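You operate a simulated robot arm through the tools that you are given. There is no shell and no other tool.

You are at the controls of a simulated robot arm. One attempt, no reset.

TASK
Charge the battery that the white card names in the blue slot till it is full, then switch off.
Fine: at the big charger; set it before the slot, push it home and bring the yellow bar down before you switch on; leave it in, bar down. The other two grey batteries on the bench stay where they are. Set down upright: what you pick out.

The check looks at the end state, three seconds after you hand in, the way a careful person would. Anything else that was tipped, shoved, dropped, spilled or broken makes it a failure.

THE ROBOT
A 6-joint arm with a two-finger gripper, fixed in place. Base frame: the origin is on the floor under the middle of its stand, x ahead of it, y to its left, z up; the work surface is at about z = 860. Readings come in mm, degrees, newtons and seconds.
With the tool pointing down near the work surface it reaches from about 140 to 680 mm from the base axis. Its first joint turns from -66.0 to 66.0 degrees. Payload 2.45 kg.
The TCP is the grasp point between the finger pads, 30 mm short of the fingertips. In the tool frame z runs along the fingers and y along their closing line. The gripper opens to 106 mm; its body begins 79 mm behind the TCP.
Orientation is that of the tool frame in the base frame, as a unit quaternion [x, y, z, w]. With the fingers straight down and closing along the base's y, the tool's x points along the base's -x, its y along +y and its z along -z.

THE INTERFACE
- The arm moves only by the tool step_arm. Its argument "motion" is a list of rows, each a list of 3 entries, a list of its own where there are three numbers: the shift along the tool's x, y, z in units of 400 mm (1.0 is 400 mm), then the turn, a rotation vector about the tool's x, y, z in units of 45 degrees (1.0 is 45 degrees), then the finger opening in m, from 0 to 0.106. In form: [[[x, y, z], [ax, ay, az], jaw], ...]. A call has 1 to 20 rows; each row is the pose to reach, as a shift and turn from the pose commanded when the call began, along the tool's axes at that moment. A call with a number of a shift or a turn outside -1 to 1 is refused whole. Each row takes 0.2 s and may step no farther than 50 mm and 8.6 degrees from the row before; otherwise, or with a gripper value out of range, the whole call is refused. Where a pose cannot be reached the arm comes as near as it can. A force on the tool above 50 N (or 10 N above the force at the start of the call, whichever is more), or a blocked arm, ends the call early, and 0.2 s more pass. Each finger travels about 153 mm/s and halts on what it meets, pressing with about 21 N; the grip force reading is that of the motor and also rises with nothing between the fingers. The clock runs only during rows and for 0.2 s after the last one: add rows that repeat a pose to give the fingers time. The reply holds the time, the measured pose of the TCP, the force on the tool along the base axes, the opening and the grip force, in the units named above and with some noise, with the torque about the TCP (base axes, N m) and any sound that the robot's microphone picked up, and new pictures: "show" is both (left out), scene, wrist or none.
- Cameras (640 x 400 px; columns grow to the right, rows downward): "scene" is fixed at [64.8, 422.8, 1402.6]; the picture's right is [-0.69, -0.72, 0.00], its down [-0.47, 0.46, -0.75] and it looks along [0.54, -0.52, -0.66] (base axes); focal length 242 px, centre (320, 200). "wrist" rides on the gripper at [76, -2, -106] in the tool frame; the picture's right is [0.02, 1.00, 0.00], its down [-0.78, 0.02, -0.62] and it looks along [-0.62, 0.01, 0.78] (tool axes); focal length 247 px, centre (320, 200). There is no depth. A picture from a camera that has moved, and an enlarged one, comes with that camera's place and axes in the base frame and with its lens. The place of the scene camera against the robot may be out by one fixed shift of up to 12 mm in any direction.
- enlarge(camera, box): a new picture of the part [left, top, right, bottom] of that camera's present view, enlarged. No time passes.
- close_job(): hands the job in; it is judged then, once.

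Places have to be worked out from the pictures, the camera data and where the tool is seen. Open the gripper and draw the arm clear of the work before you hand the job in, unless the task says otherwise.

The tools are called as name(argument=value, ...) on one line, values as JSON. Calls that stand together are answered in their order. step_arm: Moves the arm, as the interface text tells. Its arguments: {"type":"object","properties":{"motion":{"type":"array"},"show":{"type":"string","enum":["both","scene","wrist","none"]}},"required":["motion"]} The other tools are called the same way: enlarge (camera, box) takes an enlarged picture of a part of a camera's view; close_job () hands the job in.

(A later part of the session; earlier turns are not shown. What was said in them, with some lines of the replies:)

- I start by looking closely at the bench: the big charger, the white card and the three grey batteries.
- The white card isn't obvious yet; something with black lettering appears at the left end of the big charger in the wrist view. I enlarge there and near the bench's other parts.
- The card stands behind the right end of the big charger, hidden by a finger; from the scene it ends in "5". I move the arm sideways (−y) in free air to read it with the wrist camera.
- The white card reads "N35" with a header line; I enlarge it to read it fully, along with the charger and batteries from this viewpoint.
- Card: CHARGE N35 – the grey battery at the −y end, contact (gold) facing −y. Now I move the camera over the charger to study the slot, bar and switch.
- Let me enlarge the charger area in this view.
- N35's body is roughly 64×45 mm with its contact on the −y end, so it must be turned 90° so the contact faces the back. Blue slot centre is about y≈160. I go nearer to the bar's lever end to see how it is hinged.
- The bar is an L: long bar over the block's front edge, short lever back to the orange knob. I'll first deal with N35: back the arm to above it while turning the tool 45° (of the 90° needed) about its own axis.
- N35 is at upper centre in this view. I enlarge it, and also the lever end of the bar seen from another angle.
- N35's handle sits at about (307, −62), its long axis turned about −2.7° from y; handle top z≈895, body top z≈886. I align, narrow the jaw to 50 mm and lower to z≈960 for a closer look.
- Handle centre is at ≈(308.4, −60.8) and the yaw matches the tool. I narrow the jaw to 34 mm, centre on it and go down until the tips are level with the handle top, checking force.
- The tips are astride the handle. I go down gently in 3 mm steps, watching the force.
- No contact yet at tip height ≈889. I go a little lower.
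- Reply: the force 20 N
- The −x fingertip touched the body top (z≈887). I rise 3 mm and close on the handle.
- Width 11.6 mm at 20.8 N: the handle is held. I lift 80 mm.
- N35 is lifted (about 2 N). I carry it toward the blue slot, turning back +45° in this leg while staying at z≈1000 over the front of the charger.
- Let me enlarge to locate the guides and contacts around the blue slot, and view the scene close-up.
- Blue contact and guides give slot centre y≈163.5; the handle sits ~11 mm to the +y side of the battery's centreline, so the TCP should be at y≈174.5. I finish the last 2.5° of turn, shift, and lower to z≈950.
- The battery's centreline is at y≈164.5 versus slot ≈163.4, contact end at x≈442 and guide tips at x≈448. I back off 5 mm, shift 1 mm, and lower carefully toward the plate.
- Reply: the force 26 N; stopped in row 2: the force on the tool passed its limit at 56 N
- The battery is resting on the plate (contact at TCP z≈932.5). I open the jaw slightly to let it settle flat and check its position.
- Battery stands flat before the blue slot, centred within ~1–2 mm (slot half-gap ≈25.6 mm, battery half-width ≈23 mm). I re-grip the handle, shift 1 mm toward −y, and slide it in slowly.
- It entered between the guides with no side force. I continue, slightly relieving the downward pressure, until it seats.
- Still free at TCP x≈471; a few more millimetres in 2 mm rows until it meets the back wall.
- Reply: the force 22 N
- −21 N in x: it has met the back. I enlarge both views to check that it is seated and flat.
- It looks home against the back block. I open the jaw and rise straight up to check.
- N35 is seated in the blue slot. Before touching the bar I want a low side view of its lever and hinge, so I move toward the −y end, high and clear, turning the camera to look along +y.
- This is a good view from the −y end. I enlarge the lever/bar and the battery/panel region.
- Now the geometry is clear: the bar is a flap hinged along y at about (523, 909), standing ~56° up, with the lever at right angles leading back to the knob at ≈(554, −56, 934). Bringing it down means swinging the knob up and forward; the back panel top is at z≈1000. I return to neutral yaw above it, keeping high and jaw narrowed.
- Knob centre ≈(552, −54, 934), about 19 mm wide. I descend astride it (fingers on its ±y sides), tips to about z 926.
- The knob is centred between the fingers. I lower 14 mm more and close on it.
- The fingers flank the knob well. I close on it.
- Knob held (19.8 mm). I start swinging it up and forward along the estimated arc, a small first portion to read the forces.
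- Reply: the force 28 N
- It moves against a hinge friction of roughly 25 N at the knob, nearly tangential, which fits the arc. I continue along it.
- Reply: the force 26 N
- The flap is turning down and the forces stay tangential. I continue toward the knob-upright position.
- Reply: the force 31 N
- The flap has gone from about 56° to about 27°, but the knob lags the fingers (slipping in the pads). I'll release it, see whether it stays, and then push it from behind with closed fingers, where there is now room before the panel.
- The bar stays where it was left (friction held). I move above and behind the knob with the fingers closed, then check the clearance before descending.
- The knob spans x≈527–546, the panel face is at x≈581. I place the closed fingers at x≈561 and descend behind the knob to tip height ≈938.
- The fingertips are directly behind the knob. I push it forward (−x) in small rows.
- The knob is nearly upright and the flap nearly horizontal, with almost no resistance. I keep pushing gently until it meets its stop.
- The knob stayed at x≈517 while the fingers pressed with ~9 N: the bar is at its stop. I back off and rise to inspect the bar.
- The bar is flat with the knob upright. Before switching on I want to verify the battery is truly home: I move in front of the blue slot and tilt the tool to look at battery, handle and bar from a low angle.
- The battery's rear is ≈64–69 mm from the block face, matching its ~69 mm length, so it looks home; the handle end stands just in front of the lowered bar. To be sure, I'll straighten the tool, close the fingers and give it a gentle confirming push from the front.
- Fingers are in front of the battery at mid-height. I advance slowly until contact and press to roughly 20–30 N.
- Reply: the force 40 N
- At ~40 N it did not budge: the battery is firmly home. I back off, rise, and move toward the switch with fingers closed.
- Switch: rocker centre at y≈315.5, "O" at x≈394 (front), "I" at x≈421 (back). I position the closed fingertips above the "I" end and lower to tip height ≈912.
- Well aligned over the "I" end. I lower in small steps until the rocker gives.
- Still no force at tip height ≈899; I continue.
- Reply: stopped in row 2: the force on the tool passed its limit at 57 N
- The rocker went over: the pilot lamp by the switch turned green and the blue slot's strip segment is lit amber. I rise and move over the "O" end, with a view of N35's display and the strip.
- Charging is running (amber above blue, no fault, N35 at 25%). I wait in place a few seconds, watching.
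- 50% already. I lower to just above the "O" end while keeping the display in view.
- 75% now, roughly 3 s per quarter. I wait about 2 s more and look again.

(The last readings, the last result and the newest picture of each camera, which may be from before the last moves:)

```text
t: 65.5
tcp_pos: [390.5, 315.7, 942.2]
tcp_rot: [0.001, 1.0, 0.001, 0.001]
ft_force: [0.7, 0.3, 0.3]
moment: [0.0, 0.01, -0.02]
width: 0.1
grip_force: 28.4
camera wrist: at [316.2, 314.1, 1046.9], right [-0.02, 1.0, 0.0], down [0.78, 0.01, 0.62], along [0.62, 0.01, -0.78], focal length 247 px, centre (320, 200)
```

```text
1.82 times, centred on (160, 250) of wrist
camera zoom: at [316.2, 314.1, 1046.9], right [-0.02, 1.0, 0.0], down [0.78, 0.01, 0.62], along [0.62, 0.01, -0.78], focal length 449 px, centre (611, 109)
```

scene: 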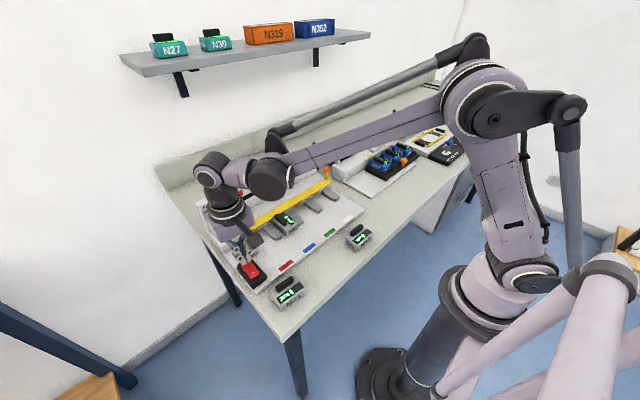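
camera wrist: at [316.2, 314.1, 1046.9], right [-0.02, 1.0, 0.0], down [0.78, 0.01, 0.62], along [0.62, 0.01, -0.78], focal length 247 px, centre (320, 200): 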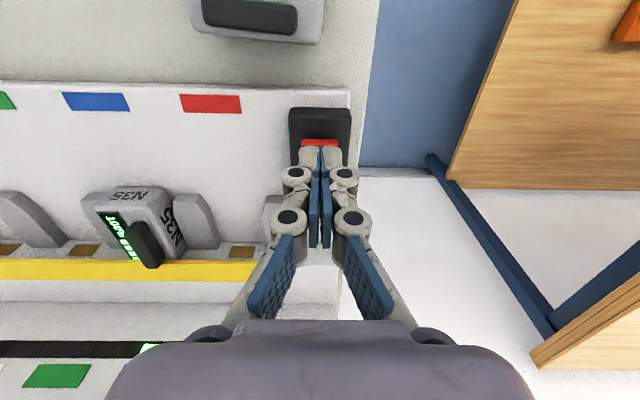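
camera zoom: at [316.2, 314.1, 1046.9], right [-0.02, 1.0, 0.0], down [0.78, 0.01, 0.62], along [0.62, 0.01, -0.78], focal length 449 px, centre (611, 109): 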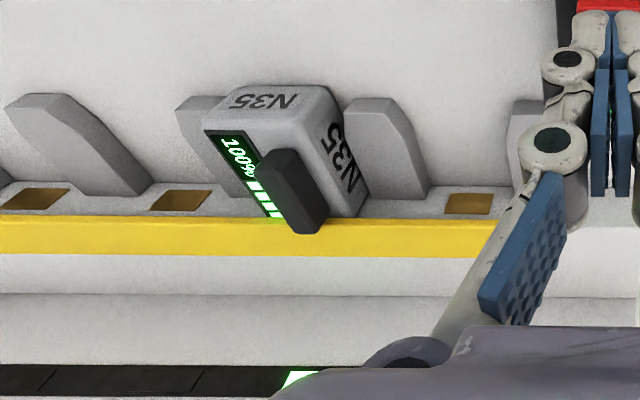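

N35 reads 100% and the strip has turned green: full. I press the "O" end down now.

step_arm(motion=[[[0, 0, 0.01], [0, 0, 0], 0.0], [[0, 0, 0.02], [0, 0, 0], 0.0], [[0, 0, 0.027], [0, 0, 0], 0.0], [[0, 0, 0.033], [0, 0, 0], 0.0], [[0, 0, 0.038], [0, 0, 0], 0.0], [[0, 0, 0.043], [0, 0, 0], 0.0], [[0, 0, 0.048], [0, 0, 0], 0.0]], show="both")

enlarge(camera="wrist", box=[260, 60, 380, 200])

enlarge(camera="scene", box=[180, 160, 340, 300])

```text
t: 66.8
tcp_pos: [390.6, 315.4, 929.2]
tcp_rot: [0.001, 1.0, 0.001, 0.0]
ft_force: [-2.7, -2.1, 12.7]
moment: [-0.07, 0.0, 0.02]
width: 6.0
grip_force: 28.6
stopped in row 6: the force on the tool passed its limit at 58 N (the readings are from after the stop); the commanded pose is now the measured one
camera wrist: at [315.8, 314.2, 1033.9], right [-0.02, 1.0, 0.0], down [0.78, 0.02, 0.62], along [0.62, 0.01, -0.78], focal length 247 px, centre (320, 200)
```

scene: 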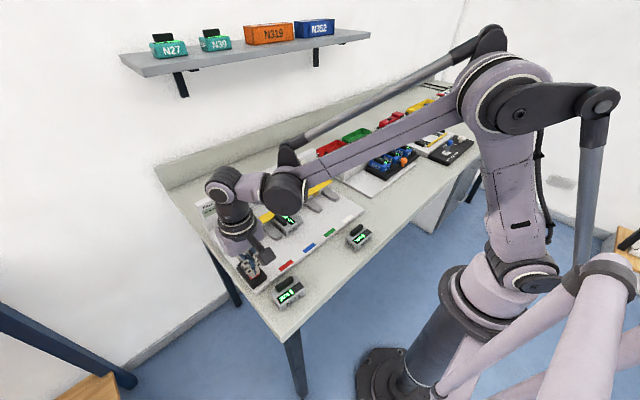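
wrist: 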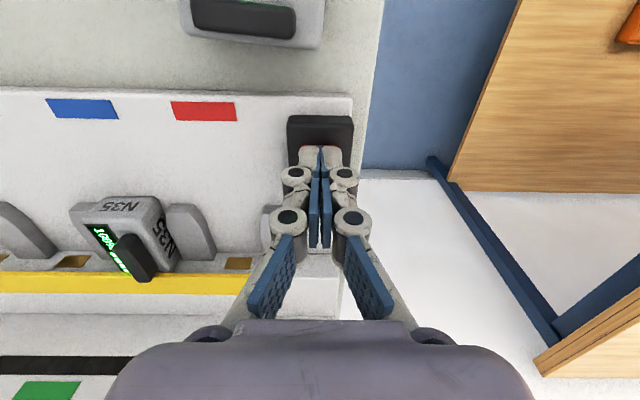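

```text
2.86 times, centred on (320, 130) of wrist
camera zoom: at [315.8, 314.2, 1033.9], right [-0.02, 1.0, 0.0], down [0.78, 0.02, 0.62], along [0.62, 0.01, -0.78], focal length 706 px, centre (320, 400)
```

zoom: 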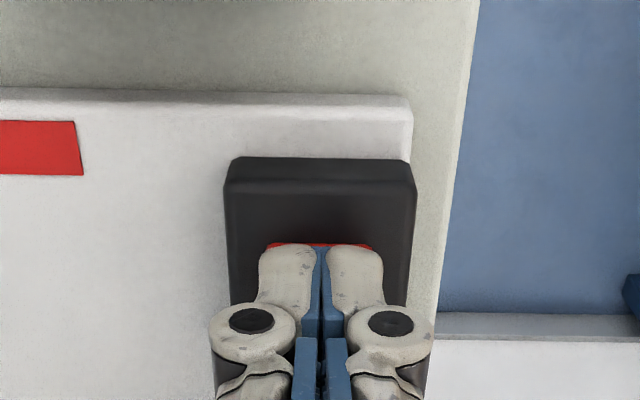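

```text
2.86 times, centred on (260, 230) of scene
camera zoom: at [64.6, 422.7, 1402.7], right [-0.69, -0.72, 0.0], down [-0.47, 0.46, -0.75], along [0.54, -0.52, -0.66], focal length 692 px, centre (491, 114)
```

zoom: 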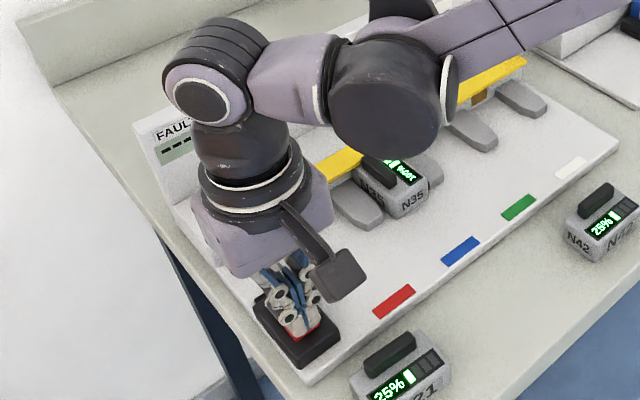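

The pilot lamp looks dark again. I rise straight up and back away, then check the strip, lamp and battery.

step_arm(motion=[[[0, 0, -0.05], [0, 0, 0], 0.0], [[0, 0, -0.15], [0, 0, 0], 0.0], [[0, -0.05, -0.25], [0, 0, 0], 0.02], [[0.02, -0.13, -0.35], [0, 0, 0], 0.05], [[0.05, -0.22, -0.42], [0, 0, 0], 0.08], [[0.08, -0.3, -0.47], [0, 0, 0], 0.106], [[0.1, -0.38, -0.5], [0, 0, 0], 0.106]], show="both")

enlarge(camera="wrist", box=[180, 40, 480, 240])

enlarge(camera="scene", box=[180, 160, 400, 310])

```text
refused: row 4 steps farther than a row can; nothing moved
```

```text
2.00 times, centred on (330, 140) of wrist
camera zoom: at [315.8, 314.2, 1033.9], right [-0.02, 1.0, 0.0], down [0.78, 0.02, 0.62], along [0.62, 0.01, -0.78], focal length 494 px, centre (300, 320)
```

zoom: 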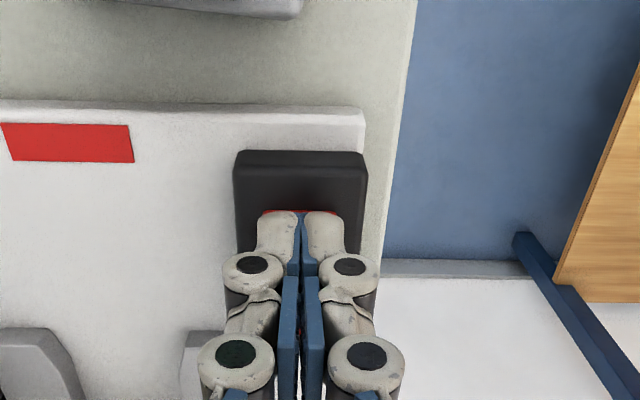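

```text
2.67 times, centred on (290, 235) of scene
camera zoom: at [64.6, 422.7, 1402.7], right [-0.69, -0.72, 0.0], down [-0.47, 0.46, -0.75], along [0.54, -0.52, -0.66], focal length 646 px, centre (400, 107)
```

zoom: 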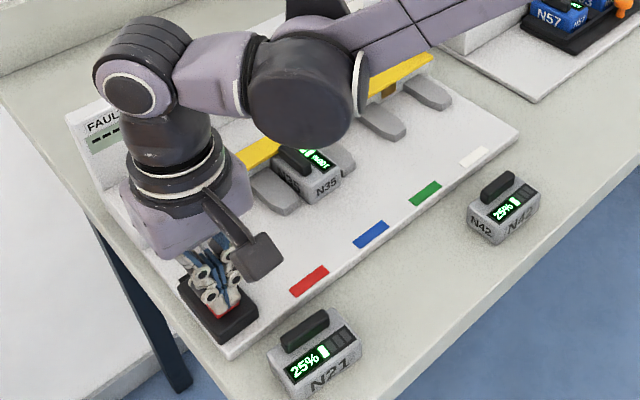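

That call was refused for one row's step length; I repeat the retreat with smaller steps.

step_arm(motion=[[[0, 0, -0.05], [0, 0, 0], 0.0], [[0, 0, -0.15], [0, 0, 0], 0.0], [[0, -0.03, -0.24], [0, 0, 0], 0.02], [[0.02, -0.1, -0.32], [0, 0, 0], 0.05], [[0.04, -0.18, -0.39], [0, 0, 0], 0.08], [[0.06, -0.27, -0.44], [0, 0, 0], 0.106], [[0.08, -0.37, -0.48], [0, 0, 0], 0.106], [[0.09, -0.47, -0.5], [0, 0, 0], 0.106]], show="both")

enlarge(camera="wrist", box=[180, 40, 500, 250])

enlarge(camera="scene", box=[180, 160, 400, 310])

```text
t: 68.6
tcp_pos: [355.1, 125.2, 1127.9]
tcp_rot: [0.001, 1.0, 0.001, 0.0]
ft_force: [-0.3, -0.1, -0.2]
moment: [-0.02, 0.02, 0.0]
width: 106.1
grip_force: 0.0
camera wrist: at [279.8, 124.7, 1232.3], right [-0.02, 1.0, 0.0], down [0.78, 0.01, 0.62], along [0.62, 0.01, -0.78], focal length 247 px, centre (320, 200)
```

scene: 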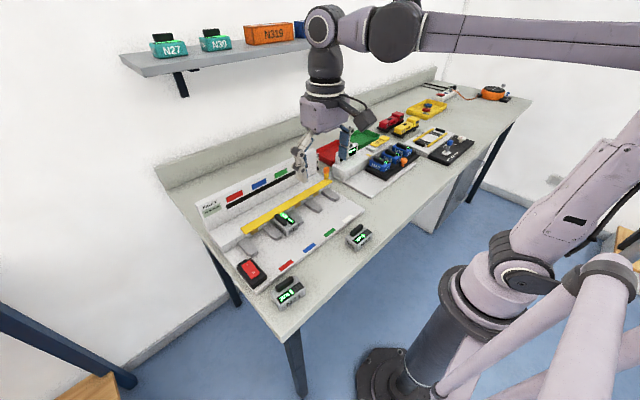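
wrist: 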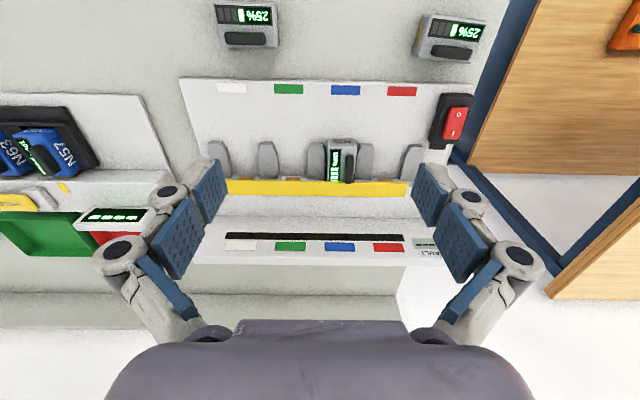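

```text
1.90 times, centred on (340, 145) of wrist
camera zoom: at [279.8, 124.7, 1232.3], right [-0.02, 1.0, 0.0], down [0.78, 0.01, 0.62], along [0.62, 0.01, -0.78], focal length 470 px, centre (282, 305)
```

zoom: 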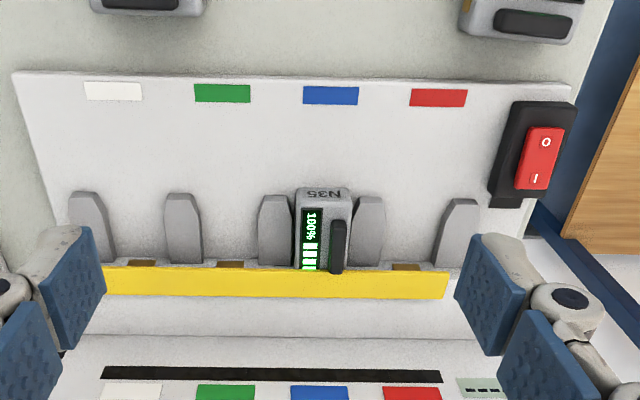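

```text
2.67 times, centred on (290, 235) of scene
camera zoom: at [64.8, 422.8, 1402.6], right [-0.69, -0.72, 0.0], down [-0.47, 0.46, -0.75], along [0.54, -0.52, -0.66], focal length 646 px, centre (400, 107)
```

zoom: 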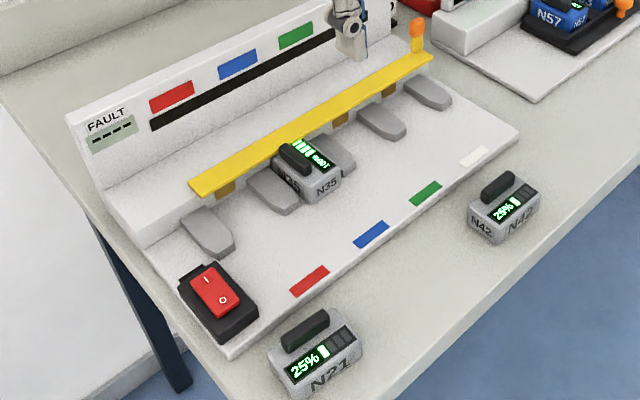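

Everything reads as wanted: N35 at 100%, strip and pilot lamp dark, rocker at O, bar down, N21 and N42 untouched. I draw the arm up and sideways to clear and take a last look at the whole bench, including the card.

step_arm(motion=[[[0.03, -0.05, -0.06], [0, 0, 0], 0.106], [[0.06, -0.12, -0.12], [0, 0, 0], 0.106], [[0.08, -0.19, -0.18], [0, 0, 0], 0.106], [[0.09, -0.27, -0.22], [0, 0, 0], 0.106], [[0.09, -0.35, -0.22], [0, 0, 0], 0.106], [[0.09, -0.43, -0.22], [0, 0, 0], 0.106], [[0.09, -0.5, -0.22], [0, 0, 0], 0.106]], show="both")

enlarge(camera="wrist", box=[220, 60, 540, 260])

enlarge(camera="scene", box=[180, 90, 520, 310])

```text
t: 70.2
tcp_pos: [318.5, -73.5, 1216.9]
tcp_rot: [0.0, 1.0, 0.001, 0.0]
ft_force: [0.2, -0.9, 0.0]
moment: [-0.02, -0.03, -0.03]
width: 106.3
grip_force: 0.1
camera wrist: at [243.6, -73.8, 1320.8], right [-0.02, 1.0, 0.0], down [0.78, 0.01, 0.62], along [0.62, 0.01, -0.78], focal length 247 px, centre (320, 200)
```

scene: 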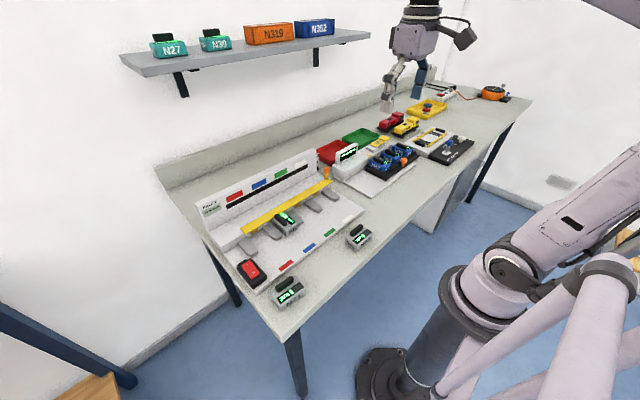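
wrist: 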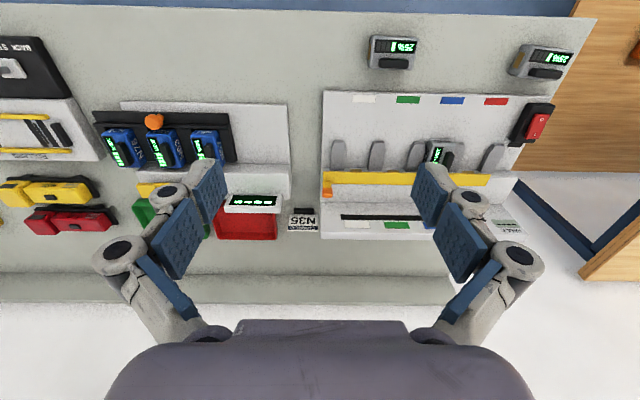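

```text
2.00 times, centred on (380, 160) of wrist
camera zoom: at [243.6, -73.8, 1320.8], right [-0.02, 1.0, 0.0], down [0.78, 0.01, 0.62], along [0.62, 0.01, -0.78], focal length 494 px, centre (200, 280)
```

zoom: 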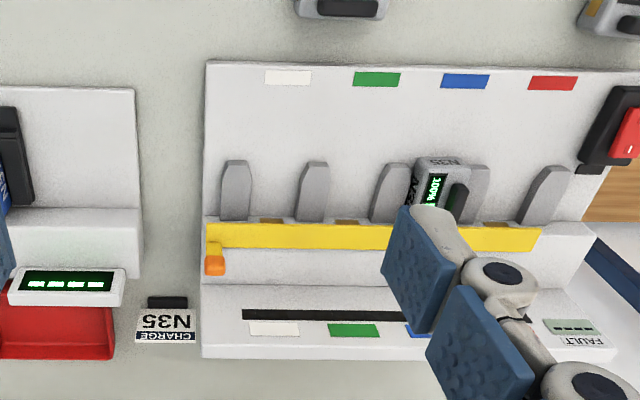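

```text
1.82 times, centred on (350, 200) of scene
camera zoom: at [64.8, 422.8, 1402.6], right [-0.69, -0.72, 0.0], down [-0.47, 0.46, -0.75], along [0.54, -0.52, -0.66], focal length 440 px, centre (266, 200)
```

zoom: 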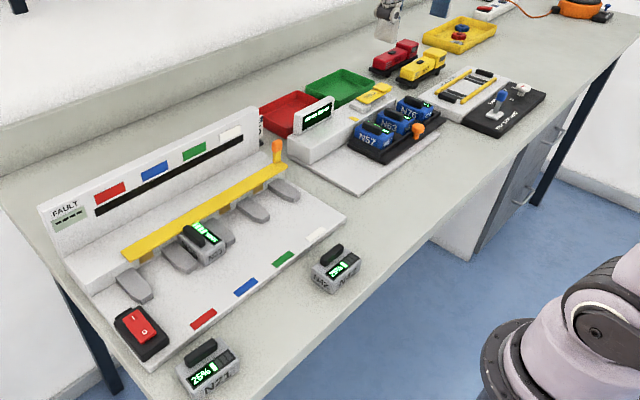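

The last pictures show N35 at 100% in the blue slot with the bar down and the switch off. The card and the other objects are undisturbed, the gripper is open and the arm is clear, so I hand the job in.

close_job()

```text
The job is handed in.
```

The job is handed in. N35, the battery the white card names, is in the blue slot of the big charger at 100%, with the charger switched off.

- **Seating:** I set N35 in front of the slot with its contact facing the back and pushed it in. A confirming push of about 40 N from the front did not move it further.
- **Bar:** The yellow bar was brought down to its stop before switching on and was left down. The first try, gripping its knob, slipped, so I pushed the knob from behind instead.
- **Charging:** The blue slot's light turned amber at switch-on and green when N35 read 100%, and the fault display stayed on dashes throughout. After I pressed "O", both the slot light and the switch lamp went dark.
- **Rest of the bench:** N21 and N42 were not touched, and the last pictures show the card and everything else undisturbed. The gripper is open and the arm is clear.
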